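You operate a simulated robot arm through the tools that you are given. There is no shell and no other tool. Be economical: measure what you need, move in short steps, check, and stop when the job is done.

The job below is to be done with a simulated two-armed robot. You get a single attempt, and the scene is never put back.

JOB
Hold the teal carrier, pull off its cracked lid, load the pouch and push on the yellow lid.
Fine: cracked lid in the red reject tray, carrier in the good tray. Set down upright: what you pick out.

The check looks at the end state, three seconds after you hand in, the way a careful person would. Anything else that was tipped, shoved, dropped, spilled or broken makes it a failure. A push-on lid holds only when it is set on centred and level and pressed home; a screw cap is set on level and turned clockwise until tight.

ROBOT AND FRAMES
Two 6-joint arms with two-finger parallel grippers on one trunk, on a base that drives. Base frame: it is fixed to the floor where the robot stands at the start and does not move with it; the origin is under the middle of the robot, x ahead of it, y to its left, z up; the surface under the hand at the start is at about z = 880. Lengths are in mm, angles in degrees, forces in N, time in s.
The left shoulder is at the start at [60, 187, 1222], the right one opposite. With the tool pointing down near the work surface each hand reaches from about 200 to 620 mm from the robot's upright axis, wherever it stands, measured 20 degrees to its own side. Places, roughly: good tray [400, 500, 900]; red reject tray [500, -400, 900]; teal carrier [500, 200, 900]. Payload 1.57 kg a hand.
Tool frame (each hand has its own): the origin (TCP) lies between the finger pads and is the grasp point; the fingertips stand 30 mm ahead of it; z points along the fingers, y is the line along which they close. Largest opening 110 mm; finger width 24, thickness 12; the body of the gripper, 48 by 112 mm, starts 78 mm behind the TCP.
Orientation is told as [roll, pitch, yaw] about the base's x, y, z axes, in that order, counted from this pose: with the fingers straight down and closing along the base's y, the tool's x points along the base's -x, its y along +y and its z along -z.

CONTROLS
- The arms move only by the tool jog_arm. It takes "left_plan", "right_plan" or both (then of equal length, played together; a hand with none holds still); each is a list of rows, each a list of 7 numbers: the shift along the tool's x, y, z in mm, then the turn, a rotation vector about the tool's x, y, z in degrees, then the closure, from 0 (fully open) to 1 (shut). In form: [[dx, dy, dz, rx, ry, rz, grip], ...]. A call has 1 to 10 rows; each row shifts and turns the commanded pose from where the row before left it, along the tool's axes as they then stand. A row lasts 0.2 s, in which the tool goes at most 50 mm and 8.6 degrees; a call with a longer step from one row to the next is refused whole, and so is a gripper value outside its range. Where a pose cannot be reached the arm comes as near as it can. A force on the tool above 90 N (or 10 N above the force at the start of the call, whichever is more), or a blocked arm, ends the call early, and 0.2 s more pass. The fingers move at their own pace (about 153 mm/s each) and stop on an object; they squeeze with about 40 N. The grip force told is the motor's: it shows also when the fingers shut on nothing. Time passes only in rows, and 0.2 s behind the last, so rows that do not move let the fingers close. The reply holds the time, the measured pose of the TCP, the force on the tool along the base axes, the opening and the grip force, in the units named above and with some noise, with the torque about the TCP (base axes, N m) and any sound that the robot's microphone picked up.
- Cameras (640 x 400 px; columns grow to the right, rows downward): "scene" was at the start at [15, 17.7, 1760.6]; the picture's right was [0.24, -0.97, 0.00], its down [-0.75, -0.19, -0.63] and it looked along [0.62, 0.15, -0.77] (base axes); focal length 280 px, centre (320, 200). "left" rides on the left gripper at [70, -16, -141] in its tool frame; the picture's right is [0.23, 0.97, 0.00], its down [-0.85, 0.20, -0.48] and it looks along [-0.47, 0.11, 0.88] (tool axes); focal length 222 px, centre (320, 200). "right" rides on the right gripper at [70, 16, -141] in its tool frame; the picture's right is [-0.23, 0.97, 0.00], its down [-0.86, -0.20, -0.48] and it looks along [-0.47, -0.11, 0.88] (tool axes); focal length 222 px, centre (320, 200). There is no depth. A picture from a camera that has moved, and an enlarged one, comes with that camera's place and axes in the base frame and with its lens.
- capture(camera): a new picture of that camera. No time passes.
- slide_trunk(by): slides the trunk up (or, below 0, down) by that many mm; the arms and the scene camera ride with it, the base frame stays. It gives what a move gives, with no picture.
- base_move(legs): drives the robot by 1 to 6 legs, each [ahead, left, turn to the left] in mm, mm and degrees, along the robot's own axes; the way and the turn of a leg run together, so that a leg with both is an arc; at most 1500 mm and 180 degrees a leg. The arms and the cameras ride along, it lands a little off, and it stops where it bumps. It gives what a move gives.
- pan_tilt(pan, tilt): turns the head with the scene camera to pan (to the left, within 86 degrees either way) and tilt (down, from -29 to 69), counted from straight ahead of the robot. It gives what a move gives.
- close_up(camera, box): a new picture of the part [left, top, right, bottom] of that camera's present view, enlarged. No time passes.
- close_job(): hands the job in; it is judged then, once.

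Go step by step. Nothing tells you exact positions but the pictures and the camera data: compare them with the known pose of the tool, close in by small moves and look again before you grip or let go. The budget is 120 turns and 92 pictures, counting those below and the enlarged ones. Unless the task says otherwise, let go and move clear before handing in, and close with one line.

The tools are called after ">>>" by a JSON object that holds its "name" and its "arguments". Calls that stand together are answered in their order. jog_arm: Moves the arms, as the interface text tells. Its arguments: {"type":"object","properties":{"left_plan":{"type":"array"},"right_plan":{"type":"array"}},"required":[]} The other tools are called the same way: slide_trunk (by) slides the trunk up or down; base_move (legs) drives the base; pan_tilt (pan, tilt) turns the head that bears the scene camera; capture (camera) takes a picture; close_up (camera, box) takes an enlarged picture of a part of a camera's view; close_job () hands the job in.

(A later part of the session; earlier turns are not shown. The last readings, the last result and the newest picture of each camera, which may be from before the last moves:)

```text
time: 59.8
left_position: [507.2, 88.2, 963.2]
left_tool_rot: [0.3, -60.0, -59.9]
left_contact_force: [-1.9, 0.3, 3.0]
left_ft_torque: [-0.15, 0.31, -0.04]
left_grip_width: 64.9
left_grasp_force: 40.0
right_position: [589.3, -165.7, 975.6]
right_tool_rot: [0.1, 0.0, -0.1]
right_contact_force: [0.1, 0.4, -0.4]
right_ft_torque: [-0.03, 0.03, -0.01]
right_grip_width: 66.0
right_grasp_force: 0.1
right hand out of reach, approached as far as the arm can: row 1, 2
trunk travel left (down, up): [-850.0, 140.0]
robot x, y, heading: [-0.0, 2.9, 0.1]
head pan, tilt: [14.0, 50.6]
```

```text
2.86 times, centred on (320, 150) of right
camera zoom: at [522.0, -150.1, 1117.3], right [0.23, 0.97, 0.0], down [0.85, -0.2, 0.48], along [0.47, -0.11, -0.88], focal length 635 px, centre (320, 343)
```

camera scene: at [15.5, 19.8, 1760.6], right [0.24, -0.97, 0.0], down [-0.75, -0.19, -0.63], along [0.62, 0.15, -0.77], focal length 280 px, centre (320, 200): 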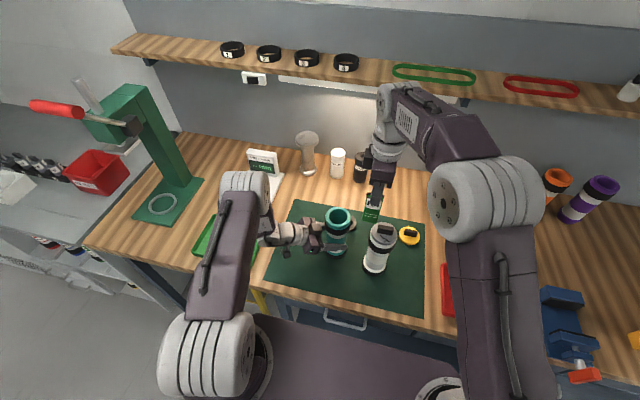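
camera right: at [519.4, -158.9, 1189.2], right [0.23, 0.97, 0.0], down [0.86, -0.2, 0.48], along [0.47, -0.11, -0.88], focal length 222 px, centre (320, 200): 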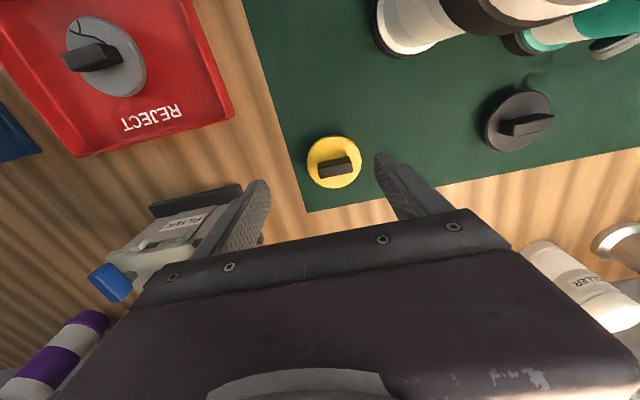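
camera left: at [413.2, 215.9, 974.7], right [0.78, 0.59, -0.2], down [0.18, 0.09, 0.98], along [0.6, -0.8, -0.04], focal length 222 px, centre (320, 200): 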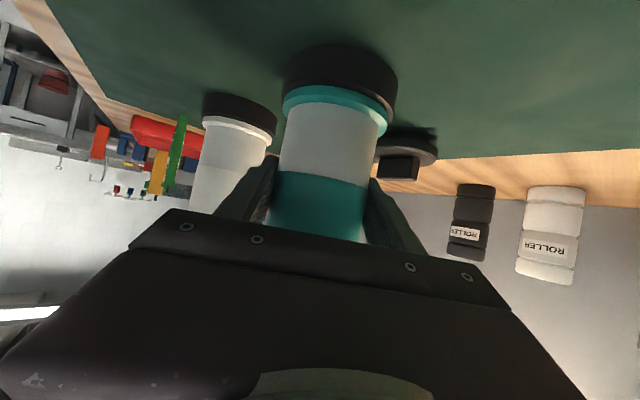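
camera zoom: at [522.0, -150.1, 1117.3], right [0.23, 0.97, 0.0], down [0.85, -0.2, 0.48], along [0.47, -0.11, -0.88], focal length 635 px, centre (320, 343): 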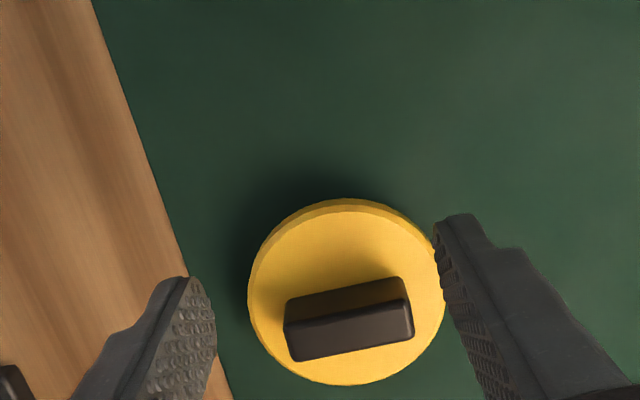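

Vertical reach stops about 30 mm short. I'll tilt the right hand 20° forward to pick the lid (keeping the lid level), set it down nearer on the mat, and regrasp it vertically.

>>> {"name": "jog_arm", "arguments": {"right_plan": [[0, 0, 0, 0, -6.67, 0, 0.4], [0, 0, 0, 0, -6.67, 0, 0.4], [0, 0, 0, 0, -6.67, 0, 0.4], [-7.9, 3, 13.5, 0, 0, 0, 0.5], [0, 0, 0, 0, 0, 0, 0.5]]}}

>>> {"name": "close_up", "arguments": {"camera": "right", "box": [220, 80, 420, 220]}}

```text
time: 61.0
left_position: [506.7, 88.3, 963.4]
left_tool_rot: [0.3, -60.1, -59.9]
left_contact_force: [-0.4, 0.9, 2.5]
left_ft_torque: [-0.09, 0.21, -0.03]
left_grip_width: 65.1
left_grasp_force: 40.5
right_position: [603.7, -162.0, 965.5]
right_tool_rot: [0.0, -20.0, 0.0]
right_contact_force: [0.6, 0.2, -0.7]
right_ft_torque: [-0.01, 0.0, 0.04]
right_grip_width: 54.8
right_grasp_force: 0.1
trunk travel left (down, up): [-850.0, 140.0]
robot x, y, heading: [3.9, -4.6, 0.2]
head pan, tilt: [14.0, 50.6]
```

```text
2.86 times, centred on (320, 150) of right
camera zoom: at [491.2, -146.1, 1074.8], right [0.21, 0.97, 0.08], down [0.64, -0.2, 0.74], along [0.74, -0.11, -0.67], focal length 635 px, centre (320, 343)
```

zoom: 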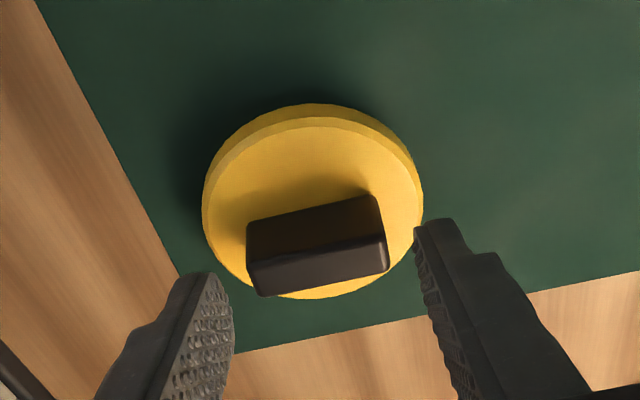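

Aligned. I'll slide in along the tool axis and close on the bar.

>>> {"name": "jog_arm", "arguments": {"right_plan": [[0, -1, 14, 0, 0, 0, 0.5], [1, 0, 13, 0, 0, 0, 0.5], [0, 0, 0, 0, 0, 0, 0.5]]}}

>>> {"name": "jog_arm", "arguments": {"right_plan": [[0, 0, 0, 0, 0, 0, 0.57], [0, 0, 0, 0, 0, 0, 1], [0, 0, 0, 0, 0, 0, 1]]}}

>>> {"name": "close_up", "arguments": {"camera": "right", "box": [220, 80, 420, 220]}}

```text
time: 61.8
left_position: [508.2, 88.4, 963.2]
left_tool_rot: [0.4, -60.0, -59.9]
left_contact_force: [-1.1, 0.7, 2.1]
left_ft_torque: [-0.15, 0.18, 0.0]
left_grip_width: 65.0
left_grasp_force: 39.8
right_position: [612.0, -163.1, 938.8]
right_tool_rot: [0.0, -20.0, 0.1]
right_contact_force: [0.3, -0.1, 0.2]
right_ft_torque: [0.0, 0.01, 0.03]
right_grip_width: 54.9
right_grasp_force: 0.1
trunk travel left (down, up): [-850.0, 140.0]
robot x, y, heading: [2.4, -5.4, 0.0]
head pan, tilt: [14.0, 50.6]
```

```text
time: 62.6
left_position: [507.1, 87.2, 963.4]
left_tool_rot: [0.3, -60.0, -59.7]
left_contact_force: [-1.2, 0.5, 2.8]
left_ft_torque: [-0.14, 0.22, -0.08]
left_grip_width: 65.0
left_grasp_force: 40.3
right_position: [612.5, -163.1, 937.9]
right_tool_rot: [-0.1, -19.9, 0.0]
right_contact_force: [-0.4, -0.1, -0.1]
right_ft_torque: [-0.01, -0.02, 0.0]
right_grip_width: 42.8
right_grasp_force: 40.0
trunk travel left (down, up): [-850.0, 140.0]
robot x, y, heading: [0.0, -1.1, 0.1]
head pan, tilt: [14.0, 50.6]
```

```text
2.86 times, centred on (320, 150) of right
camera zoom: at [499.6, -146.5, 1048.7], right [0.21, 0.97, 0.08], down [0.64, -0.2, 0.74], along [0.74, -0.11, -0.67], focal length 635 px, centre (320, 343)
```

zoom: 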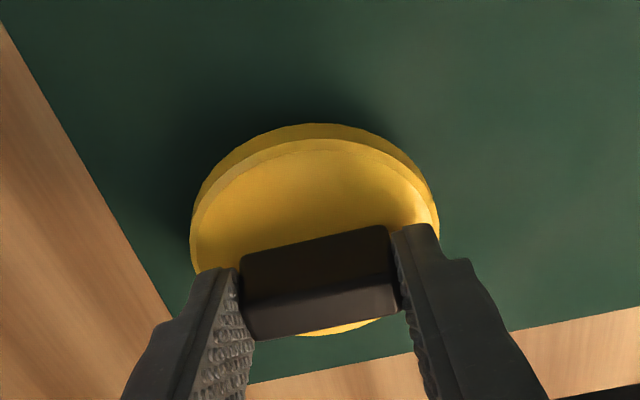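

Yellow lid gripped (42.8 mm). I'll lift slightly, bring it about 95 mm nearer, and lower it back onto the mat.

>>> {"name": "jog_arm", "arguments": {"right_plan": [[-8.55, 0, -23.5, 0, 0, 0, 1], [31, -7, -11.3, 0, 0, 0, 1], [31, -7, -11.3, 0, 0, 0, 1], [31, -7, -11.3, 0, 0, 0, 1], [5.1, 0, 14.1, 0, 0, 0, 1], [2.4, 0, 6.6, 0, 0, 0, 1], [0, 0, 0, 0, 0, 0, 1]]}}

>>> {"name": "jog_arm", "arguments": {"right_plan": [[0.7, 0, 1.9, 0, 0, 0, 1], [0.35, 0, 0.95, 0, 0, 0, 1], [0, 0, 0, 0, 0, 0, 1]]}}

```text
time: 64.2
left_position: [507.3, 89.3, 962.9]
left_tool_rot: [0.3, -60.0, -59.7]
left_contact_force: [-1.5, -0.1, 2.0]
left_ft_torque: [-0.1, 0.27, -0.07]
left_grip_width: 65.1
left_grasp_force: 40.2
right_position: [513.1, -182.7, 942.9]
right_tool_rot: [-0.1, -20.0, 0.1]
right_contact_force: [0.0, -0.2, -1.0]
right_ft_torque: [-0.02, 0.01, 0.0]
right_grip_width: 42.5
right_grasp_force: 40.1
trunk travel left (down, up): [-850.0, 140.0]
robot x, y, heading: [-1.0, -1.4, -0.0]
head pan, tilt: [14.0, 50.6]
```

```text
time: 65.0
left_position: [507.3, 87.6, 962.1]
left_tool_rot: [0.3, -60.0, -59.7]
left_contact_force: [-1.5, 0.7, 2.1]
left_ft_torque: [-0.12, 0.24, -0.06]
left_grip_width: 65.3
left_grasp_force: 40.1
right_position: [513.3, -183.3, 940.7]
right_tool_rot: [0.1, -20.0, -0.1]
right_contact_force: [1.2, -0.2, -1.4]
right_ft_torque: [-0.01, -0.02, 0.0]
right_grip_width: 42.7
right_grasp_force: 39.8
trunk travel left (down, up): [-850.0, 140.0]
robot x, y, heading: [-3.6, -1.8, -0.3]
head pan, tilt: [14.0, 50.6]
```

>>> {"name": "jog_arm", "arguments": {"right_plan": [[0.5, 0, 1.4, 0, 0, 0, 1], [0.45, 0, 1.3, 0, 0, 0, 1], [0, 0, 0, 0, 0, 0, 1]]}}

>>> {"name": "close_up", "arguments": {"camera": "right", "box": [220, 80, 420, 220]}}

```text
time: 65.8
left_position: [505.1, 88.6, 964.9]
left_tool_rot: [0.3, -60.0, -59.9]
left_contact_force: [0.1, 0.1, -3.3]
left_ft_torque: [0.01, 0.0, 0.0]
left_grip_width: 65.1
left_grasp_force: 40.3
right_position: [512.2, -182.3, 938.7]
right_tool_rot: [0.0, -20.4, 0.1]
right_contact_force: [1.3, -4.4, 25.5]
right_ft_torque: [-0.12, -0.01, -0.05]
right_grip_width: 42.9
right_grasp_force: 40.0
trunk travel left (down, up): [-850.0, 140.0]
robot x, y, heading: [0.8, -1.2, -0.2]
head pan, tilt: [14.0, 50.6]
```

```text
2.86 times, centred on (320, 150) of right
camera zoom: at [399.4, -166.6, 1047.7], right [0.21, 0.97, 0.08], down [0.63, -0.2, 0.75], along [0.74, -0.11, -0.66], focal length 635 px, centre (320, 343)
```

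zoom: 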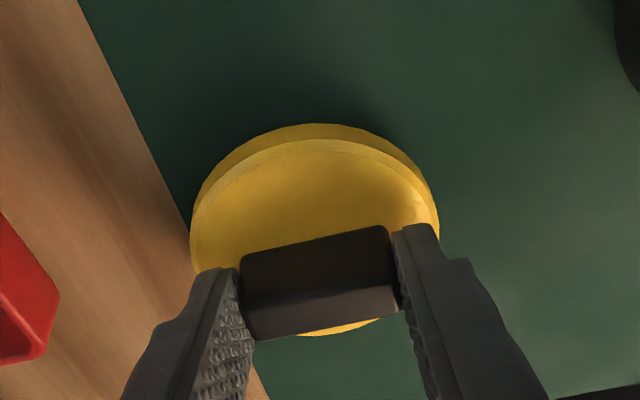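

>>> {"name": "jog_arm", "arguments": {"right_plan": [[-0.6, 0, -1.6, 0, 0, 0, 1], [0, 0, 0, 0, 0, 0, 0.5], [0, 0, 0, 0, 0, 0, 0.5], [0, 0, -20, 0, 0, 0, 0.5], [0, 0, -25, 0, 0, 0, 0.5], [0, 0, 0, 0, 6.67, 0, 0.5], [0, 0, 0, 0, 6.67, 0, 0.5], [0, 0, 0, 0, 6.66, 0, 0.5], [0, 0, 0, 0, 0, 0, 0.5]]}}

>>> {"name": "close_up", "arguments": {"camera": "right", "box": [220, 80, 420, 220]}}

```text
time: 67.8
left_position: [507.7, 88.6, 963.4]
left_tool_rot: [0.3, -60.0, -59.8]
left_contact_force: [-0.2, 0.3, 2.0]
left_ft_torque: [-0.13, 0.14, 0.0]
left_grip_width: 65.2
left_grasp_force: 40.1
right_position: [496.6, -183.9, 979.1]
right_tool_rot: [0.0, 0.1, 0.0]
right_contact_force: [-0.6, -0.2, 0.4]
right_ft_torque: [0.0, -0.01, 0.01]
right_grip_width: 54.8
right_grasp_force: 0.1
trunk travel left (down, up): [-850.0, 140.0]
robot x, y, heading: [-1.6, 1.1, -0.0]
head pan, tilt: [14.0, 50.6]
```

```text
2.86 times, centred on (320, 150) of right
camera zoom: at [428.5, -167.2, 1121.7], right [0.23, 0.97, 0.0], down [0.86, -0.2, 0.48], along [0.47, -0.11, -0.88], focal length 635 px, centre (320, 343)
```

zoom: 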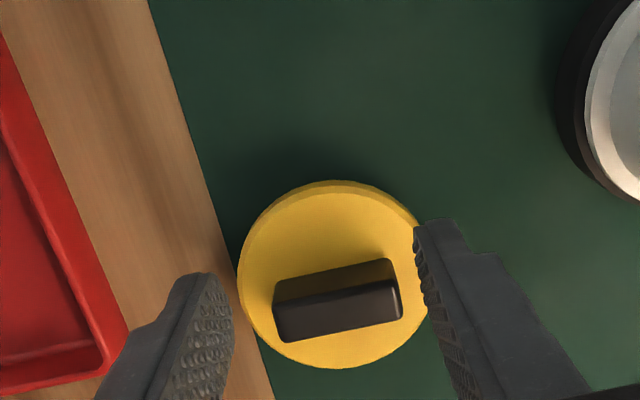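

The lid is now at [520, -184], reachable vertically. I'll centre over it, descend and feel the disk.

>>> {"name": "jog_arm", "arguments": {"right_plan": [[-24.5, 0, 15, 0, 0, 0, 0.5], [0, 0, 15, 0, 0, 0, 0.5], [0, 0, 11, 0, 0, 0, 0.5], [0, 0, 0, 0, 0, 0, 0.5]]}}

>>> {"name": "close_up", "arguments": {"camera": "right", "box": [220, 80, 420, 220]}}

```text
time: 68.8
left_position: [506.8, 88.1, 962.1]
left_tool_rot: [0.3, -60.1, -59.7]
left_contact_force: [-0.5, -1.2, 1.9]
left_ft_torque: [-0.11, 0.13, 0.01]
left_grip_width: 65.0
left_grasp_force: 40.0
right_position: [521.4, -183.2, 937.8]
right_tool_rot: [-0.1, 0.0, 0.0]
right_contact_force: [-0.7, 0.1, 0.3]
right_ft_torque: [0.02, 0.03, -0.04]
right_grip_width: 54.9
right_grasp_force: 0.1
trunk travel left (down, up): [-850.0, 140.0]
robot x, y, heading: [-0.8, -0.2, 0.2]
head pan, tilt: [14.0, 50.6]
```

```text
2.86 times, centred on (320, 150) of right
camera zoom: at [453.0, -167.4, 1079.8], right [0.23, 0.97, 0.0], down [0.86, -0.2, 0.48], along [0.47, -0.11, -0.88], focal length 635 px, centre (320, 343)
```

zoom: 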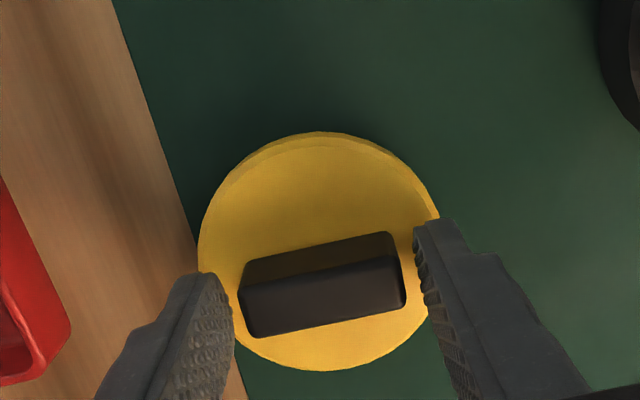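

>>> {"name": "jog_arm", "arguments": {"right_plan": [[0, 0, 2, 0, 0, 0, 0.5], [0, 0, 2, 0, 0, 0, 0.5], [0, 0, 0, 0, 0, 0, 0.5]]}}

>>> {"name": "jog_arm", "arguments": {"right_plan": [[0, 0, 1, 0, 0, 0, 0.5], [0, 0, 1, 0, 0, 0, 0.5], [0, 0, 0, 0, 0, 0, 0.5]]}}

```text
time: 69.6
left_position: [507.9, 88.1, 963.8]
left_tool_rot: [0.4, -59.9, -59.7]
left_contact_force: [0.3, -0.4, 2.7]
left_ft_torque: [-0.13, 0.1, 0.01]
left_grip_width: 65.2
left_grasp_force: 40.0
right_position: [521.0, -183.4, 934.6]
right_tool_rot: [0.0, -0.1, 0.0]
right_contact_force: [-0.3, 0.0, -0.9]
right_ft_torque: [0.05, 0.02, -0.02]
right_grip_width: 54.8
right_grasp_force: 0.1
trunk travel left (down, up): [-850.0, 140.0]
robot x, y, heading: [2.0, -1.2, -0.0]
head pan, tilt: [14.0, 50.6]
```

```text
time: 70.4
left_position: [507.4, 87.4, 963.9]
left_tool_rot: [0.3, -60.0, -59.8]
left_contact_force: [-0.9, 0.4, -2.9]
left_ft_torque: [0.01, 0.01, -0.03]
left_grip_width: 65.1
left_grasp_force: 40.1
right_position: [521.3, -183.9, 934.3]
right_tool_rot: [0.0, -0.2, 0.0]
right_contact_force: [1.1, -0.2, 11.8]
right_ft_torque: [0.0, 0.04, 0.03]
right_grip_width: 55.0
right_grasp_force: 0.1
trunk travel left (down, up): [-850.0, 140.0]
robot x, y, heading: [-1.3, -0.4, -0.1]
head pan, tilt: [14.0, 50.6]
```

Tips touch the disk. I'll ease off a touch, close, and lift.

>>> {"name": "jog_arm", "arguments": {"right_plan": [[0, 0, -0.8, 0, 0, 0, 0.5], [0, 0, 0, 0, 0, 0, 0.57], [0, 0, 0, 0, 0, 0, 1], [0, 0, 0, 0, 0, 0, 1], [0, 0, -15, 0, 0, 0, 1], [0, 0, -45, 0, 0, 0, 1], [0, 0, -45, 0, 0, 0, 1], [0, 0, -45, 0, 0, 0, 1], [0, 0, -45, 0, 0, 0, 1], [0, 0, -45, 0, 0, 0, 1]]}}

>>> {"name": "close_up", "arguments": {"camera": "right", "box": [220, 80, 420, 220]}}

```text
time: 72.6
left_position: [507.7, 88.3, 962.6]
left_tool_rot: [0.3, -60.0, -59.8]
left_contact_force: [-0.1, 0.3, 2.3]
left_ft_torque: [-0.08, 0.15, -0.02]
left_grip_width: 65.3
left_grasp_force: 40.3
right_position: [518.4, -184.2, 1175.9]
right_tool_rot: [0.0, 0.1, 0.0]
right_contact_force: [-0.6, 0.8, -0.9]
right_ft_torque: [-0.03, -0.03, 0.0]
right_grip_width: 42.9
right_grasp_force: 40.5
trunk travel left (down, up): [-850.0, 140.0]
robot x, y, heading: [1.1, -0.7, 0.1]
head pan, tilt: [14.0, 50.6]
```

```text
2.86 times, centred on (320, 150) of right
camera zoom: at [450.5, -167.6, 1317.5], right [0.23, 0.97, 0.0], down [0.86, -0.2, 0.48], along [0.47, -0.11, -0.88], focal length 635 px, centre (320, 343)
```

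zoom: 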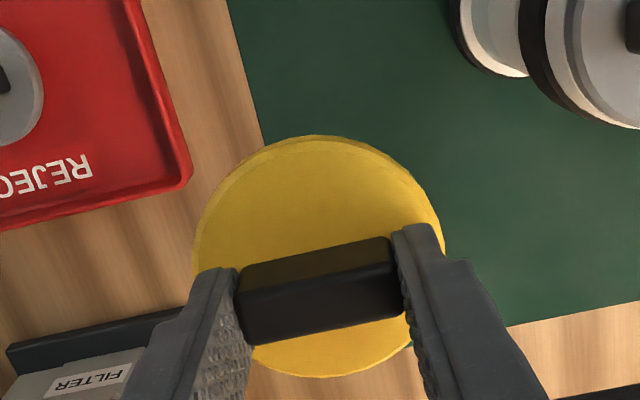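

The lid is held level. Its centre sits about 3.6 mm behind the TCP in x, so the target TCP over the carrier is about [513, 85.5]. I'll travel high past the white carrier and then come down to hover.

>>> {"name": "jog_arm", "arguments": {"right_plan": [[0, 0, -35, 0, 0, 0, 1], [2, 44, 0, 0, 0, 0, 1], [2, 44, 0, 0, 0, 0, 1], [2, 44, 0, 0, 0, 0, 1], [1, 44, 0, 0, 0, 0, 1], [0, 44, 0, 0, 0, 0, 1], [0, 40, 15, 0, 0, 0, 1], [0, 9.5, 30, 0, 0, 0, 1], [0, 0, 0, 0, 0, 0, 1]]}}

>>> {"name": "close_up", "arguments": {"camera": "right", "box": [220, 80, 420, 220]}}

>>> {"name": "close_up", "arguments": {"camera": "scene", "box": [288, 175, 384, 235]}}

```text
time: 74.6
left_position: [508.9, 88.9, 962.9]
left_tool_rot: [0.3, -60.1, -59.8]
left_contact_force: [-1.4, 1.4, 2.1]
left_ft_torque: [-0.05, 0.17, -0.02]
left_grip_width: 65.0
left_grasp_force: 39.7
right_position: [513.8, 87.4, 1164.4]
right_tool_rot: [0.0, 0.0, 0.0]
right_contact_force: [-0.2, 0.1, -1.1]
right_ft_torque: [0.02, -0.01, 0.0]
right_grip_width: 43.0
right_grasp_force: 39.7
trunk travel left (down, up): [-850.0, 140.0]
robot x, y, heading: [-0.7, 2.0, 0.1]
head pan, tilt: [14.0, 50.6]
```

```text
2.86 times, centred on (320, 150) of right
camera zoom: at [446.2, 103.8, 1305.7], right [0.23, 0.97, 0.0], down [0.86, -0.2, 0.48], along [0.47, -0.11, -0.88], focal length 635 px, centre (320, 343)
```

zoom: 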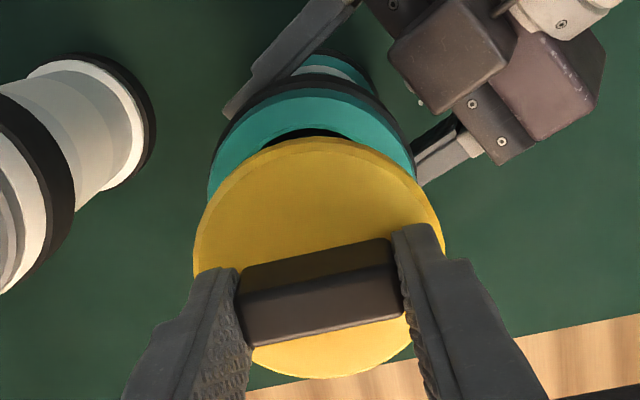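

```text
6.67 times, centred on (336, 205) of scene
camera zoom: at [14.7, 18.0, 1760.6], right [0.24, -0.97, 0.0], down [-0.75, -0.19, -0.63], along [0.62, 0.15, -0.77], focal length 1865 px, centre (213, 167)
```

zoom: 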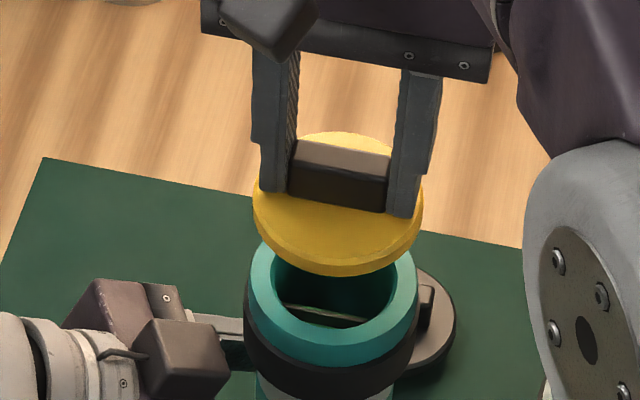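

The lid and mouth agree within about 2 mm. I'll lower to just above contact and check again.

>>> {"name": "jog_arm", "arguments": {"right_plan": [[0, -1, 12, 0, 0, 0, 1], [0, 0, 10, 0, 0, 0, 1], [0, 0, 0, 0, 0, 0, 1]]}}

>>> {"name": "close_up", "arguments": {"camera": "scene", "box": [296, 190, 376, 240]}}

>>> {"name": "close_up", "arguments": {"camera": "right", "box": [220, 80, 420, 220]}}

```text
time: 75.4
left_position: [509.2, 87.8, 962.7]
left_tool_rot: [0.3, -59.9, -59.7]
left_contact_force: [-0.6, 2.1, 1.3]
left_ft_torque: [0.0, 0.15, -0.02]
left_grip_width: 65.1
left_grasp_force: 39.8
right_position: [514.7, 84.4, 1141.4]
right_tool_rot: [0.0, 0.0, 0.1]
right_contact_force: [0.2, 0.1, -1.3]
right_ft_torque: [-0.03, 0.01, 0.02]
right_grip_width: 42.9
right_grasp_force: 39.8
trunk travel left (down, up): [-850.0, 140.0]
robot x, y, heading: [0.3, -0.3, -0.1]
head pan, tilt: [14.0, 50.6]
```

```text
8.00 times, centred on (336, 215) of scene
camera zoom: at [14.8, 18.2, 1760.6], right [0.24, -0.97, 0.0], down [-0.75, -0.19, -0.63], along [0.62, 0.15, -0.77], focal length 2238 px, centre (192, 80)
```

zoom: 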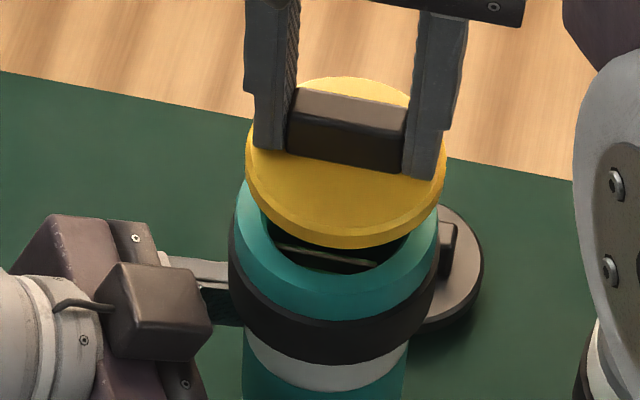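

```text
2.86 times, centred on (320, 150) of right
camera zoom: at [446.5, 101.3, 1283.6], right [0.23, 0.97, 0.0], down [0.85, -0.2, 0.48], along [0.47, -0.11, -0.88], focal length 635 px, centre (320, 343)
```

zoom: 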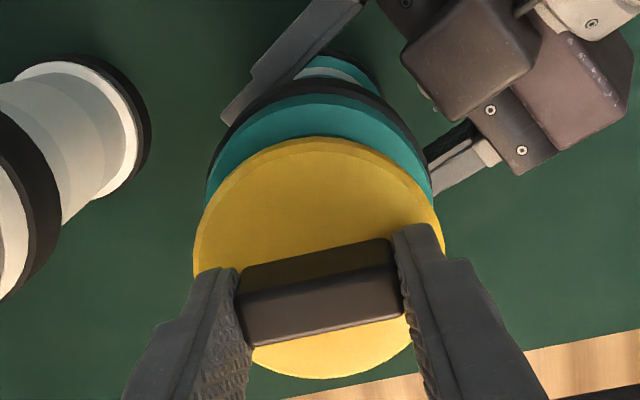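

Both views say the lid is centred to within about 1 mm. I'll lower onto the mouth, feeling for contact.

>>> {"name": "jog_arm", "arguments": {"right_plan": [[0, 0, 2, 0, 0, 0, 1], [0, 0, 2, 0, 0, 0, 1], [0, 0, 2, 0, 0, 0, 1], [0, 0, 0, 0, 0, 0, 1]]}}

>>> {"name": "jog_arm", "arguments": {"right_plan": [[0, 0, 2, 0, 0, 0, 1], [0, 0, 2, 0, 0, 0, 1], [0, 0, 0, 0, 0, 0, 1]]}}

```text
time: 76.4
left_position: [508.3, 87.8, 964.1]
left_tool_rot: [0.3, -60.0, -59.6]
left_contact_force: [0.7, 1.2, 3.0]
left_ft_torque: [0.02, 0.13, -0.02]
left_grip_width: 65.1
left_grasp_force: 39.9
right_position: [514.8, 85.7, 1134.6]
right_tool_rot: [0.0, 0.0, 0.0]
right_contact_force: [0.0, -0.8, -0.2]
right_ft_torque: [0.0, 0.03, 0.02]
right_grip_width: 42.7
right_grasp_force: 40.1
trunk travel left (down, up): [-850.0, 140.0]
robot x, y, heading: [0.1, 1.0, 0.3]
head pan, tilt: [14.0, 50.6]
```

```text
time: 77.2
left_position: [508.6, 89.0, 963.1]
left_tool_rot: [0.1, -60.0, -59.8]
left_contact_force: [2.9, 0.3, 2.1]
left_ft_torque: [-0.01, 0.34, 0.03]
left_grip_width: 65.1
left_grasp_force: 40.6
right_position: [514.2, 85.8, 1131.0]
right_tool_rot: [0.0, 0.1, 0.0]
right_contact_force: [-1.3, -0.3, 1.2]
right_ft_torque: [0.03, 0.05, 0.03]
right_grip_width: 42.6
right_grasp_force: 40.0
trunk travel left (down, up): [-850.0, 140.0]
robot x, y, heading: [-2.0, -2.1, -0.2]
head pan, tilt: [14.0, 50.6]
```

>>> {"name": "jog_arm", "arguments": {"right_plan": [[0.5, 0, 2, 0, 0, 0, 1], [0, 0, 2, 0, 0, 0, 1], [0, 0, 0, 0, 0, 0, 1]]}}

>>> {"name": "jog_arm", "arguments": {"right_plan": [[0, 0, 2, 0, 0, 0, 1], [0, 0, 0, 0, 0, 0, 1]]}}

>>> {"name": "close_up", "arguments": {"camera": "scene", "box": [296, 190, 376, 240]}}

```text
time: 78.0
left_position: [507.7, 89.0, 963.5]
left_tool_rot: [0.3, -59.9, -59.5]
left_contact_force: [25.0, -3.7, -16.4]
left_ft_torque: [-0.16, 1.75, 0.13]
left_grip_width: 65.0
left_grasp_force: 40.2
right_position: [514.1, 85.3, 1129.5]
right_tool_rot: [0.2, -0.1, 0.0]
right_contact_force: [-15.1, 3.8, 32.7]
right_ft_torque: [-0.12, 0.14, 0.18]
right_grip_width: 42.7
right_grasp_force: 39.8
trunk travel left (down, up): [-850.0, 140.0]
robot x, y, heading: [0.8, -0.1, -0.1]
head pan, tilt: [14.0, 50.6]
```

```text
time: 78.6
left_position: [507.5, 87.8, 962.0]
left_tool_rot: [0.4, -59.9, -59.8]
left_contact_force: [6.5, -6.0, -0.6]
left_ft_torque: [0.44, 0.8, -0.12]
left_grip_width: 64.8
left_grasp_force: 40.1
right_position: [513.1, 84.6, 1123.7]
right_tool_rot: [0.0, 0.1, 0.0]
right_contact_force: [-7.7, 5.5, -0.5]
right_ft_torque: [0.33, 0.49, 0.0]
right_grip_width: 43.0
right_grasp_force: 39.7
trunk travel left (down, up): [-850.0, 140.0]
robot x, y, heading: [-3.1, 1.7, -0.2]
head pan, tilt: [14.0, 50.6]
```

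```text
8.00 times, centred on (336, 215) of scene
camera zoom: at [14.7, 17.6, 1760.5], right [0.24, -0.97, 0.0], down [-0.75, -0.19, -0.63], along [0.62, 0.15, -0.77], focal length 2238 px, centre (192, 80)
```

zoom: 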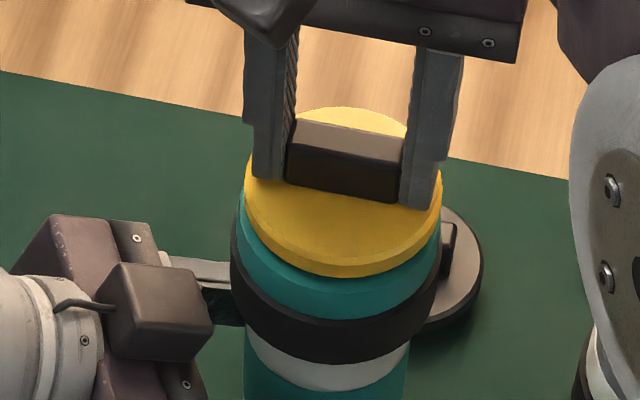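

The plug has entered the bore, with a small side force. I'll ease in the direction of that force and press down further.

>>> {"name": "jog_arm", "arguments": {"right_plan": [[1, 0.5, 0, 0, 0, 0, 1], [0, 0, 2, 0, 0, 0, 1], [0, 0, 2, 0, 0, 0, 1], [0, 0, 0, 0, 0, 0, 1]]}}

>>> {"name": "jog_arm", "arguments": {"right_plan": [[0, 0, 2, 0, 0, 0, 1], [0, 0, 0, 0, 0, 0, 1]]}}

```text
time: 79.6
left_position: [507.9, 87.5, 963.6]
left_tool_rot: [0.2, -60.0, -59.8]
left_contact_force: [5.1, -1.6, -0.9]
left_ft_torque: [-0.43, -0.04, 0.07]
left_grip_width: 64.9
left_grasp_force: 40.1
right_position: [513.4, 83.8, 1122.1]
right_tool_rot: [0.0, -0.1, 0.0]
right_contact_force: [-2.3, -0.7, 6.3]
right_ft_torque: [-0.02, 0.11, 0.02]
right_grip_width: 42.8
right_grasp_force: 40.7
trunk travel left (down, up): [-850.0, 140.0]
robot x, y, heading: [-0.6, -0.8, -0.0]
head pan, tilt: [14.0, 50.6]
```

```text
time: 80.2
left_position: [508.2, 88.6, 962.9]
left_tool_rot: [0.3, -60.0, -59.7]
left_contact_force: [3.8, 2.0, -2.2]
left_ft_torque: [-1.09, -0.3, 0.02]
left_grip_width: 65.0
left_grasp_force: 40.4
right_position: [513.6, 85.4, 1119.0]
right_tool_rot: [0.0, -0.1, -0.1]
right_contact_force: [-1.6, -3.1, 10.9]
right_ft_torque: [0.17, 0.26, 0.03]
right_grip_width: 42.8
right_grasp_force: 39.7
trunk travel left (down, up): [-850.0, 140.0]
robot x, y, heading: [-1.0, -1.6, -0.0]
head pan, tilt: [14.0, 50.6]
```

>>> {"name": "jog_arm", "arguments": {"right_plan": [[0, 0, 2, 0, 0, 0, 1], [0, 0, 2, 0, 0, 0, 1], [0, 0, 0, 0, 0, 0, 1]]}}

>>> {"name": "close_up", "arguments": {"camera": "scene", "box": [296, 190, 376, 240]}}

```text
time: 81.0
left_position: [507.0, 87.6, 963.9]
left_tool_rot: [0.3, -59.8, -59.6]
left_contact_force: [25.7, 0.3, -28.5]
left_ft_torque: [-0.5, 1.26, 0.22]
left_grip_width: 65.1
left_grasp_force: 40.1
right_position: [513.0, 85.5, 1119.7]
right_tool_rot: [0.3, -0.3, 0.0]
right_contact_force: [-16.8, -1.1, 58.0]
right_ft_torque: [-0.36, 1.01, 0.02]
right_grip_width: 42.8
right_grasp_force: 39.8
trunk travel left (down, up): [-850.0, 140.0]
robot x, y, heading: [-0.9, -2.8, -0.1]
head pan, tilt: [14.0, 50.6]
```

```text
8.00 times, centred on (336, 215) of scene
camera zoom: at [12.5, 16.6, 1760.9], right [0.24, -0.97, 0.0], down [-0.75, -0.19, -0.64], along [0.62, 0.15, -0.77], focal length 2238 px, centre (192, 80)
```

zoom: 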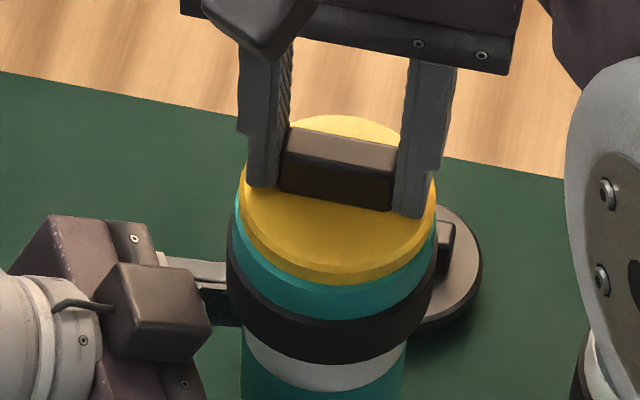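

Firm resistance (58 N) at TCP z ≈ 1119.7 matches the original seated height. One slightly firmer press, then I'll ease off and release.

>>> {"name": "jog_arm", "arguments": {"right_plan": [[0, 0, 0.7, 0, 0, 0, 1], [0, 0, 0, 0, 0, 0, 1]]}}

>>> {"name": "jog_arm", "arguments": {"right_plan": [[0, 0, -2, 0, 0, 0, 1], [0, 0, -2, 0, 0, 0, 1], [0, 0, -0.5, 0, 0, 0, 1], [0, 0, 0, 0, 0, 0, 1]]}}

```text
time: 81.6
left_position: [506.9, 88.7, 962.9]
left_tool_rot: [0.4, -59.8, -59.8]
left_contact_force: [30.6, -0.9, -34.1]
left_ft_torque: [-0.36, 1.28, 0.21]
left_grip_width: 65.0
left_grasp_force: 40.0
right_position: [512.2, 85.9, 1119.4]
right_tool_rot: [0.2, -0.3, 0.0]
right_contact_force: [-20.5, 0.3, 66.1]
right_ft_torque: [-0.24, 1.11, 0.0]
right_grip_width: 42.8
right_grasp_force: 39.7
trunk travel left (down, up): [-850.0, 140.0]
robot x, y, heading: [-1.0, 2.1, 0.2]
head pan, tilt: [14.0, 50.6]
```

```text
time: 82.6
left_position: [506.7, 88.4, 962.7]
left_tool_rot: [0.3, -60.1, -59.8]
left_contact_force: [14.1, 3.1, -15.9]
left_ft_torque: [-0.02, 0.69, 0.05]
left_grip_width: 65.2
left_grasp_force: 40.0
right_position: [513.3, 85.8, 1119.9]
right_tool_rot: [0.0, -0.1, 0.0]
right_contact_force: [-9.0, -0.1, 32.9]
right_ft_torque: [0.22, -0.16, 0.09]
right_grip_width: 43.0
right_grasp_force: 40.3
trunk travel left (down, up): [-850.0, 140.0]
robot x, y, heading: [-2.3, -3.0, 0.1]
head pan, tilt: [14.0, 50.6]
```

>>> {"name": "jog_arm", "arguments": {"right_plan": [[0, 0, -1.5, 0, 0, 0, 1], [0, 0, 0, 0, 0, 0, 0.5], [0, 0, 0, 0, 0, 0, 0.5], [0, 0, -10, 0, 0, 0, 0.5], [0, 0, -25, 0, 0, 0, 0.5], [0, 0, -20, 0, 0, 0, 0.5]]}}

>>> {"name": "close_up", "arguments": {"camera": "scene", "box": [296, 190, 376, 240]}}

>>> {"name": "close_up", "arguments": {"camera": "right", "box": [220, 80, 420, 220]}}

```text
time: 84.0
left_position: [507.9, 86.1, 963.3]
left_tool_rot: [0.4, -60.0, -59.8]
left_contact_force: [-0.3, -3.3, 3.1]
left_ft_torque: [-0.34, 0.18, 0.0]
left_grip_width: 65.1
left_grasp_force: 40.7
right_position: [513.1, 85.5, 1176.4]
right_tool_rot: [0.0, -0.1, 0.0]
right_contact_force: [-1.4, 0.3, 0.1]
right_ft_torque: [0.02, 0.02, 0.02]
right_grip_width: 54.8
right_grasp_force: 0.1
trunk travel left (down, up): [-850.0, 140.0]
robot x, y, heading: [-1.2, 0.2, -0.3]
head pan, tilt: [14.0, 50.6]
```

```text
8.00 times, centred on (336, 215) of scene
camera zoom: at [14.3, 17.2, 1760.6], right [0.24, -0.97, 0.0], down [-0.75, -0.19, -0.64], along [0.62, 0.15, -0.77], focal length 2238 px, centre (192, 80)
```

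zoom: 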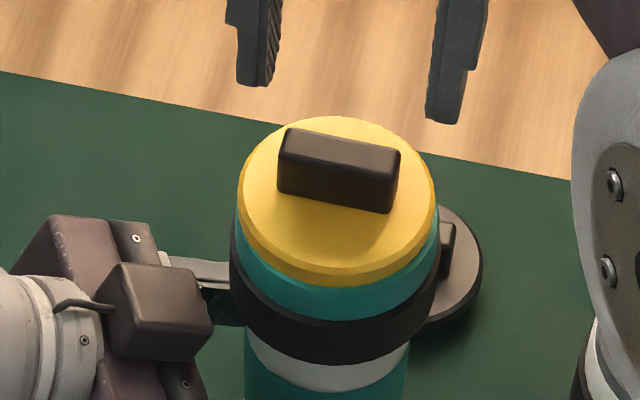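

```text
2.86 times, centred on (320, 150) of right
camera zoom: at [445.4, 101.0, 1319.2], right [0.23, 0.97, 0.0], down [0.86, -0.2, 0.48], along [0.47, -0.11, -0.88], focal length 635 px, centre (320, 343)
```

zoom: 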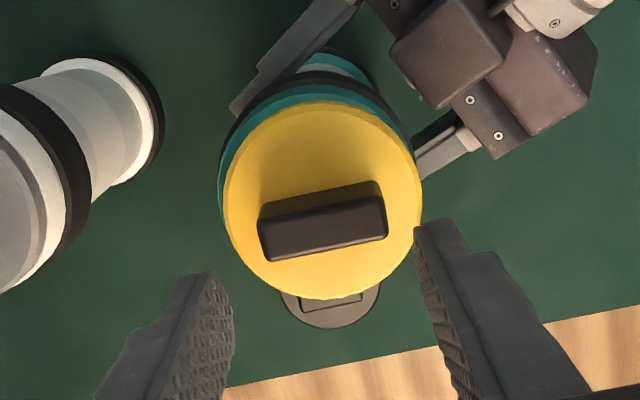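

The lid sits flush and level. For certainty I'll add a centred press on the bar with closed fingers.

>>> {"name": "jog_arm", "arguments": {"right_plan": [[3, 0, 0, 0, 0, 0, 1], [0, 0, 0, 0, 0, 0, 1], [0, 0, 20, 0, 0, 0, 1], [0, 0, 14, 0, 0, 0, 1], [0, 0, 0, 0, 0, 0, 1]]}}

>>> {"name": "jog_arm", "arguments": {"right_plan": [[0, 0, 2, 0, 0, 0, 1], [0, 0, 2, 0, 0, 0, 1], [0, 0, 2, 0, 0, 0, 1], [0, 0, 0, 0, 0, 0, 1]]}}

```text
time: 85.2
left_position: [507.1, 87.8, 962.8]
left_tool_rot: [0.3, -59.9, -59.6]
left_contact_force: [5.2, -0.7, -3.7]
left_ft_torque: [-1.01, 0.54, 0.14]
left_grip_width: 65.2
left_grasp_force: 40.3
right_position: [510.3, 85.8, 1143.7]
right_tool_rot: [0.1, -0.2, 0.0]
right_contact_force: [-3.7, -2.4, 15.4]
right_ft_torque: [-0.06, 0.07, -0.03]
right_grip_width: 0.0
right_grasp_force: 21.2
trunk travel left (down, up): [-850.0, 140.0]
robot x, y, heading: [0.5, -2.0, -0.2]
head pan, tilt: [14.0, 50.6]
```

```text
time: 86.2
left_position: [506.9, 87.9, 963.6]
left_tool_rot: [0.6, -59.7, -59.9]
left_contact_force: [34.3, 2.3, -34.2]
left_ft_torque: [-0.45, 1.32, -0.05]
left_grip_width: 65.3
left_grasp_force: 39.9
right_position: [510.6, 86.0, 1143.1]
right_tool_rot: [0.4, -0.5, 0.0]
right_contact_force: [-17.6, -4.3, 78.5]
right_ft_torque: [-0.2, 0.71, 0.0]
right_grip_width: 0.0
right_grasp_force: 21.7
trunk travel left (down, up): [-850.0, 140.0]
robot x, y, heading: [1.9, -0.9, 0.0]
head pan, tilt: [14.0, 50.6]
```

It holds at 78 N without moving, so the lid is home. I'll retreat the right hand up and away to its own side.

>>> {"name": "jog_arm", "arguments": {"right_plan": [[0, 0, -5, 0, 0, 0, 1], [0, 0, -35, 0, 0, 0, 1], [5, -20, -30, 0, 0, 0, 0.8], [8, -45, -10, 0, 0, 0, 0.5], [8, -45, -10, 0, 0, 0, 0.5], [8, -45, -10, 0, 0, 0, 0.5], [8, -45, -10, 0, 0, 0, 0.5], [8, -45, -10, 0, 0, 0, 0.5], [0, 0, 0, 0, 0, 0, 0.5]]}}

>>> {"name": "jog_arm", "arguments": {"left_plan": [[-8.66, 0, -5, 0, 0, 0, 1], [-21.65, 0, -12.5, 0, 0, 0, 1], [-21.65, 0, -12.5, 0, 0, 0, 1], [17.3, 20, -30, 0, 0, 0, 1], [17.3, 20, -30, 0, 0, 0, 1], [17.3, 20, -30, 0, 0, 0, 1], [17.3, 20, -30, 0, 0, 0, 1], [0, 0, 0, 0, 0, 0, 1]]}}

>>> {"name": "capture", "arguments": {"camera": "scene"}}

```text
time: 88.2
left_position: [506.2, 86.9, 963.1]
left_tool_rot: [0.3, -60.0, -59.8]
left_contact_force: [-1.9, -2.9, 8.6]
left_ft_torque: [-0.08, 0.41, 0.13]
left_grip_width: 65.2
left_grasp_force: 40.1
right_position: [462.3, -159.0, 1255.8]
right_tool_rot: [0.0, -0.1, 0.0]
right_contact_force: [0.6, 0.0, 0.3]
right_ft_torque: [-0.02, -0.02, 0.02]
right_grip_width: 54.8
right_grasp_force: 0.0
trunk travel left (down, up): [-850.0, 140.0]
robot x, y, heading: [1.1, -1.3, -0.1]
head pan, tilt: [14.0, 50.6]
```

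```text
time: 90.0
left_position: [507.3, 248.1, 1024.1]
left_tool_rot: [0.7, -60.1, -59.8]
left_contact_force: [0.3, 0.4, -4.0]
left_ft_torque: [-0.02, -0.03, 0.01]
left_grip_width: 65.2
left_grasp_force: 39.7
right_position: [464.6, -158.5, 1254.8]
right_tool_rot: [0.0, 0.0, 0.0]
right_contact_force: [0.8, -0.3, 0.0]
right_ft_torque: [0.02, 0.0, -0.02]
right_grip_width: 54.9
right_grasp_force: 0.1
trunk travel left (down, up): [-850.0, 140.0]
robot x, y, heading: [1.4, -0.0, -0.3]
head pan, tilt: [14.0, 50.6]
```

```text
15 pictures are left
camera scene: at [15.7, 17.7, 1760.6], right [0.24, -0.97, 0.0], down [-0.75, -0.19, -0.63], along [0.62, 0.15, -0.77], focal length 280 px, centre (320, 200)
```

scene: 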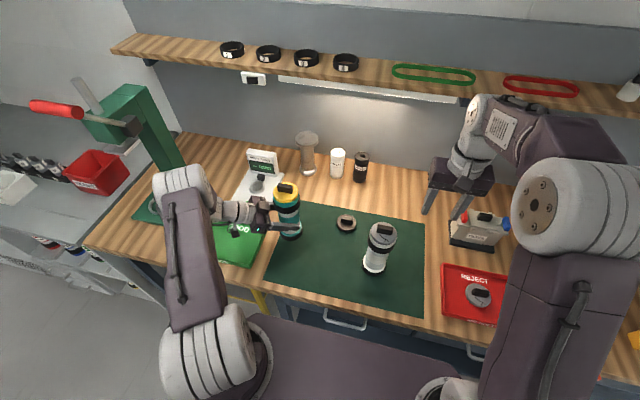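

The loaded carrier is lifted and moving left. I'll turn the hand 40° about vertical and carry it over the good tray centre, about [448, 461].

>>> {"name": "jog_arm", "arguments": {"left_plan": [[0, 0, 0, -6.23, 0, -4, 1], [0, 0, 0, -6.93, 0, -4, 1], [0, 0, 0, -6.93, 0, -4, 1], [0, 0, 0, -6.93, 0, -4, 1], [0, 0, 0, -6.93, 0, -4, 1], [13.2, 36.4, -22.9, 0, 0, 0, 1], [13.2, 36.4, -22.9, 0, 0, 0, 1], [13.2, 36.4, -22.9, 0, 0, 0, 1], [13.2, 36.4, -22.9, 0, 0, 0, 1], [13.2, 36.4, -22.9, 0, 0, 0, 1]]}}

>>> {"name": "capture", "arguments": {"camera": "scene"}}

>>> {"name": "capture", "arguments": {"camera": "left"}}

```text
time: 92.2
left_position: [489.8, 500.4, 1035.9]
left_tool_rot: [-0.3, -60.0, -19.9]
left_contact_force: [0.3, 0.0, -3.2]
left_ft_torque: [0.0, 0.02, -0.02]
left_grip_width: 65.0
left_grasp_force: 40.2
left hand out of reach, approached as far as the arm can: row 3, 4, 5
right_position: [462.7, -155.9, 1256.2]
right_tool_rot: [-0.1, 0.0, 0.0]
right_contact_force: [-0.6, 0.3, -0.4]
right_ft_torque: [-0.05, -0.01, -0.02]
right_grip_width: 54.8
right_grasp_force: 0.0
trunk travel left (down, up): [-850.0, 140.0]
robot x, y, heading: [-4.9, 3.2, -0.1]
head pan, tilt: [14.0, 50.6]
```

```text
14 pictures are left
camera scene: at [14.5, 21.1, 1760.5], right [0.24, -0.97, 0.0], down [-0.75, -0.19, -0.63], along [0.62, 0.15, -0.77], focal length 280 px, centre (320, 200)
```

scene: 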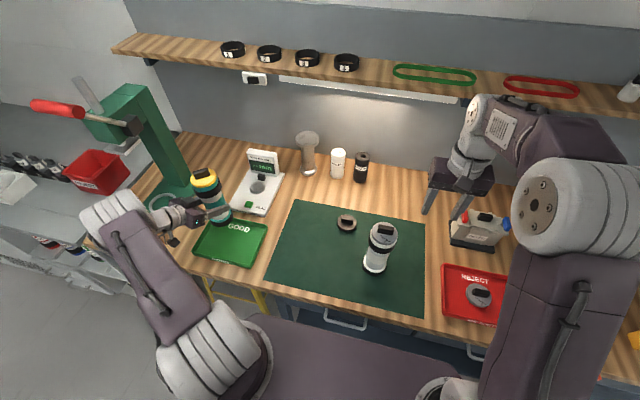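

```text
13 pictures are left
camera left: at [336.0, 539.2, 1047.2], right [0.23, 0.95, -0.2], down [0.08, 0.18, 0.98], along [0.97, -0.24, -0.04], focal length 222 px, centre (320, 200)
```

left: 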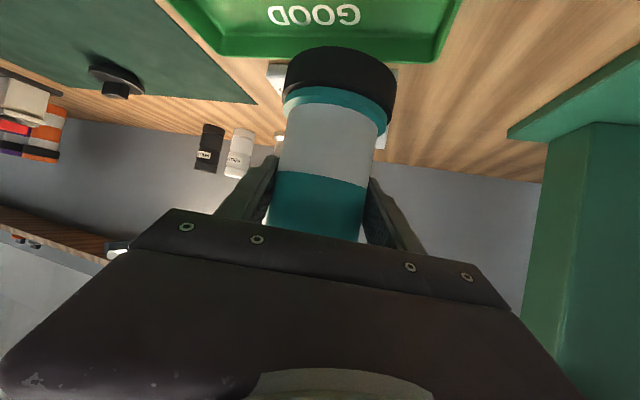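

The turn drifted the hand to [490, 500], held upright and above the tray. I'll shift back to the tray centre at about [453, 458].

>>> {"name": "jog_arm", "arguments": {"left_plan": [[6.1, -26.3, -10.6, 0, 0, 0, 1], [6.1, -26.3, -10.6, 0, 0, 0, 1], [0, 0, 0, 0, 0, 0, 1]]}}

>>> {"name": "close_up", "arguments": {"camera": "scene", "box": [160, 180, 288, 280]}}

>>> {"name": "capture", "arguments": {"camera": "left"}}

```text
time: 93.0
left_position: [450.4, 455.7, 1039.9]
left_tool_rot: [0.0, -60.1, -20.0]
left_contact_force: [1.1, -0.7, -3.9]
left_ft_torque: [-0.01, 0.03, 0.01]
left_grip_width: 64.8
left_grasp_force: 40.4
right_position: [464.9, -158.2, 1255.4]
right_tool_rot: [0.0, 0.0, 0.1]
right_contact_force: [0.2, 0.8, 0.7]
right_ft_torque: [-0.01, 0.01, 0.03]
right_grip_width: 55.1
right_grasp_force: 0.0
trunk travel left (down, up): [-850.0, 140.0]
robot x, y, heading: [0.9, -0.0, -0.1]
head pan, tilt: [14.0, 50.6]
```

```text
4.00 times, centred on (224, 230) of scene
camera zoom: at [16.3, 18.6, 1760.5], right [0.24, -0.97, 0.0], down [-0.75, -0.19, -0.63], along [0.62, 0.15, -0.77], focal length 1119 px, centre (704, 80)
```

zoom: 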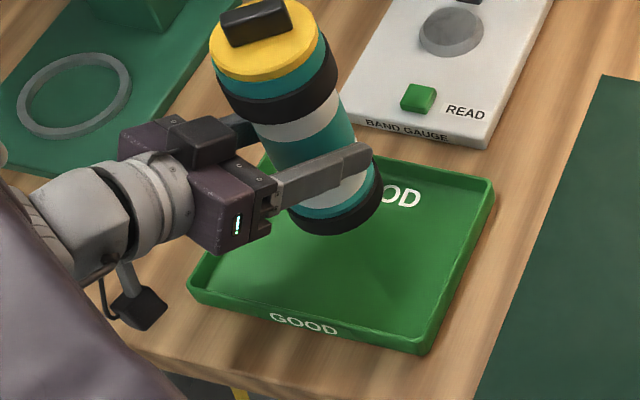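

```text
11 pictures are left
camera left: at [297.2, 494.4, 1050.1], right [0.23, 0.95, -0.2], down [0.08, 0.18, 0.98], along [0.97, -0.24, -0.04], focal length 222 px, centre (320, 200)
```

left: 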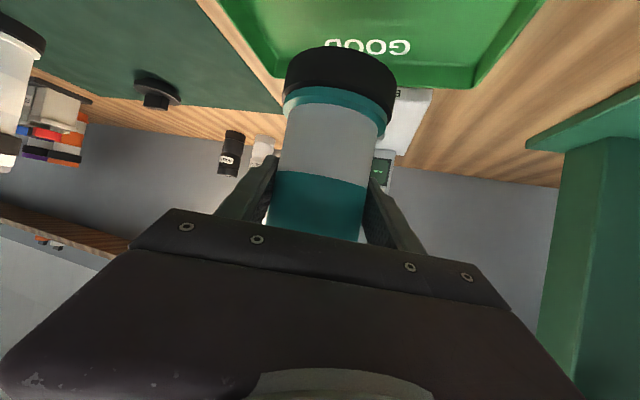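

The carrier is upright above the tray centre. I'll lower it toward the tray floor.

>>> {"name": "jog_arm", "arguments": {"left_plan": [[17.3, 0, 10, 0, 0, 0, 1], [17.3, 0, 10, 0, 0, 0, 1], [13, 0, 7.5, 0, 0, 0, 1], [4.3, 0, 2.5, 0, 0, 0, 1], [2.6, 0, 1.5, 0, 0, 0, 1], [0, 0, 0, 0, 0, 0, 1]]}}

>>> {"name": "jog_arm", "arguments": {"left_plan": [[1.3, 0, 0.75, 0, 0, 0, 1], [0.87, 0, 0.5, 0, 0, 0, 1], [0, 0, 0, 0, 0, 0, 1]]}}

```text
time: 94.4
left_position: [451.3, 454.7, 977.0]
left_tool_rot: [0.0, -60.0, -19.9]
left_contact_force: [0.7, 0.2, -3.3]
left_ft_torque: [-0.03, 0.04, -0.02]
left_grip_width: 65.0
left_grasp_force: 40.0
right_position: [464.1, -157.9, 1255.1]
right_tool_rot: [0.1, -0.1, 0.1]
right_contact_force: [0.9, -0.7, -0.6]
right_ft_torque: [-0.03, -0.02, 0.01]
right_grip_width: 55.2
right_grasp_force: 0.0
trunk travel left (down, up): [-850.0, 140.0]
robot x, y, heading: [-1.8, -1.4, 0.2]
head pan, tilt: [14.0, 50.6]
```

```text
time: 95.2
left_position: [451.4, 455.3, 973.5]
left_tool_rot: [0.0, -60.0, -20.0]
left_contact_force: [-0.6, -0.9, -3.1]
left_ft_torque: [0.04, 0.01, -0.02]
left_grip_width: 64.9
left_grasp_force: 39.9
right_position: [466.2, -157.6, 1256.1]
right_tool_rot: [0.0, 0.0, 0.0]
right_contact_force: [-0.6, -0.8, -0.2]
right_ft_torque: [0.02, 0.02, -0.02]
right_grip_width: 55.0
right_grasp_force: 0.2
trunk travel left (down, up): [-850.0, 140.0]
robot x, y, heading: [1.3, -2.4, 0.1]
head pan, tilt: [14.0, 50.6]
```

>>> {"name": "jog_arm", "arguments": {"left_plan": [[1.3, 0, 0.75, 0, 0, 0, 1], [0.87, 0, 0.5, 0, 0, 0, 1], [0, 0, 0, 0, 0, 0, 1]]}}

>>> {"name": "jog_arm", "arguments": {"left_plan": [[0.87, 0, 0.5, 0, 0, 0, 1], [0.87, 0, 0.5, 0, 0, 0, 1], [0, 0, 0, 0, 0, 0, 1]]}}

```text
time: 96.0
left_position: [450.8, 455.5, 973.0]
left_tool_rot: [-0.1, -60.0, -19.9]
left_contact_force: [-0.5, -0.7, -3.8]
left_ft_torque: [0.04, 0.01, 0.0]
left_grip_width: 65.2
left_grasp_force: 39.7
right_position: [464.2, -158.8, 1256.1]
right_tool_rot: [-0.1, -0.1, 0.0]
right_contact_force: [-0.2, -0.1, -0.8]
right_ft_torque: [-0.02, 0.0, -0.01]
right_grip_width: 55.0
right_grasp_force: 0.0
trunk travel left (down, up): [-850.0, 140.0]
robot x, y, heading: [-0.6, 0.5, 0.1]
head pan, tilt: [14.0, 50.6]
```

```text
time: 96.8
left_position: [451.7, 454.5, 969.4]
left_tool_rot: [-0.2, -60.0, -20.0]
left_contact_force: [0.8, 0.1, -3.8]
left_ft_torque: [0.04, 0.02, 0.02]
left_grip_width: 65.2
left_grasp_force: 40.2
right_position: [463.9, -158.1, 1255.3]
right_tool_rot: [0.1, 0.1, 0.0]
right_contact_force: [0.0, 0.4, -0.6]
right_ft_torque: [0.03, 0.02, 0.0]
right_grip_width: 54.8
right_grasp_force: 0.1
trunk travel left (down, up): [-850.0, 140.0]
robot x, y, heading: [1.1, -1.8, -0.2]
head pan, tilt: [14.0, 50.6]
```

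>>> {"name": "jog_arm", "arguments": {"left_plan": [[0.87, 0, 0.5, 0, 0, 0, 1], [0.87, 0, 0.5, 0, 0, 0, 1], [0, 0, 0, 0, 0, 0, 1]]}}

>>> {"name": "close_up", "arguments": {"camera": "left", "box": [200, 0, 480, 180]}}

```text
time: 97.6
left_position: [451.0, 456.0, 967.3]
left_tool_rot: [0.1, -60.1, -20.0]
left_contact_force: [0.2, 0.5, -1.1]
left_ft_torque: [0.13, 0.08, -0.05]
left_grip_width: 65.0
left_grasp_force: 40.1
right_position: [463.9, -159.0, 1254.8]
right_tool_rot: [0.0, 0.0, 0.0]
right_contact_force: [0.6, -0.2, 0.4]
right_ft_torque: [-0.01, -0.01, 0.02]
right_grip_width: 55.2
right_grasp_force: 0.0
trunk travel left (down, up): [-850.0, 140.0]
robot x, y, heading: [0.0, 0.4, 0.0]
head pan, tilt: [14.0, 50.6]
```

```text
2.22 times, centred on (340, 90) of left
camera zoom: at [297.4, 493.9, 978.4], right [0.23, 0.95, -0.2], down [0.08, 0.18, 0.98], along [0.97, -0.24, -0.03], focal length 494 px, centre (276, 444)
```

zoom: 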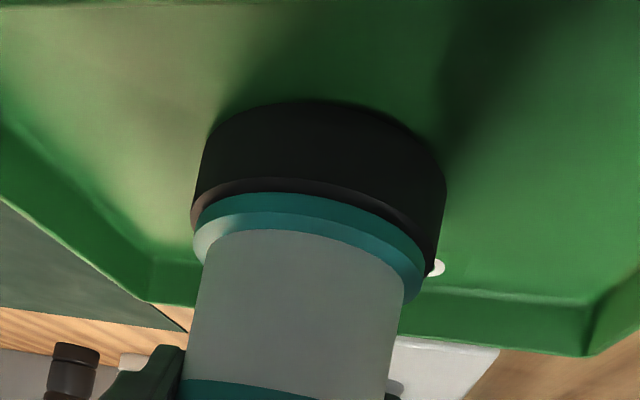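

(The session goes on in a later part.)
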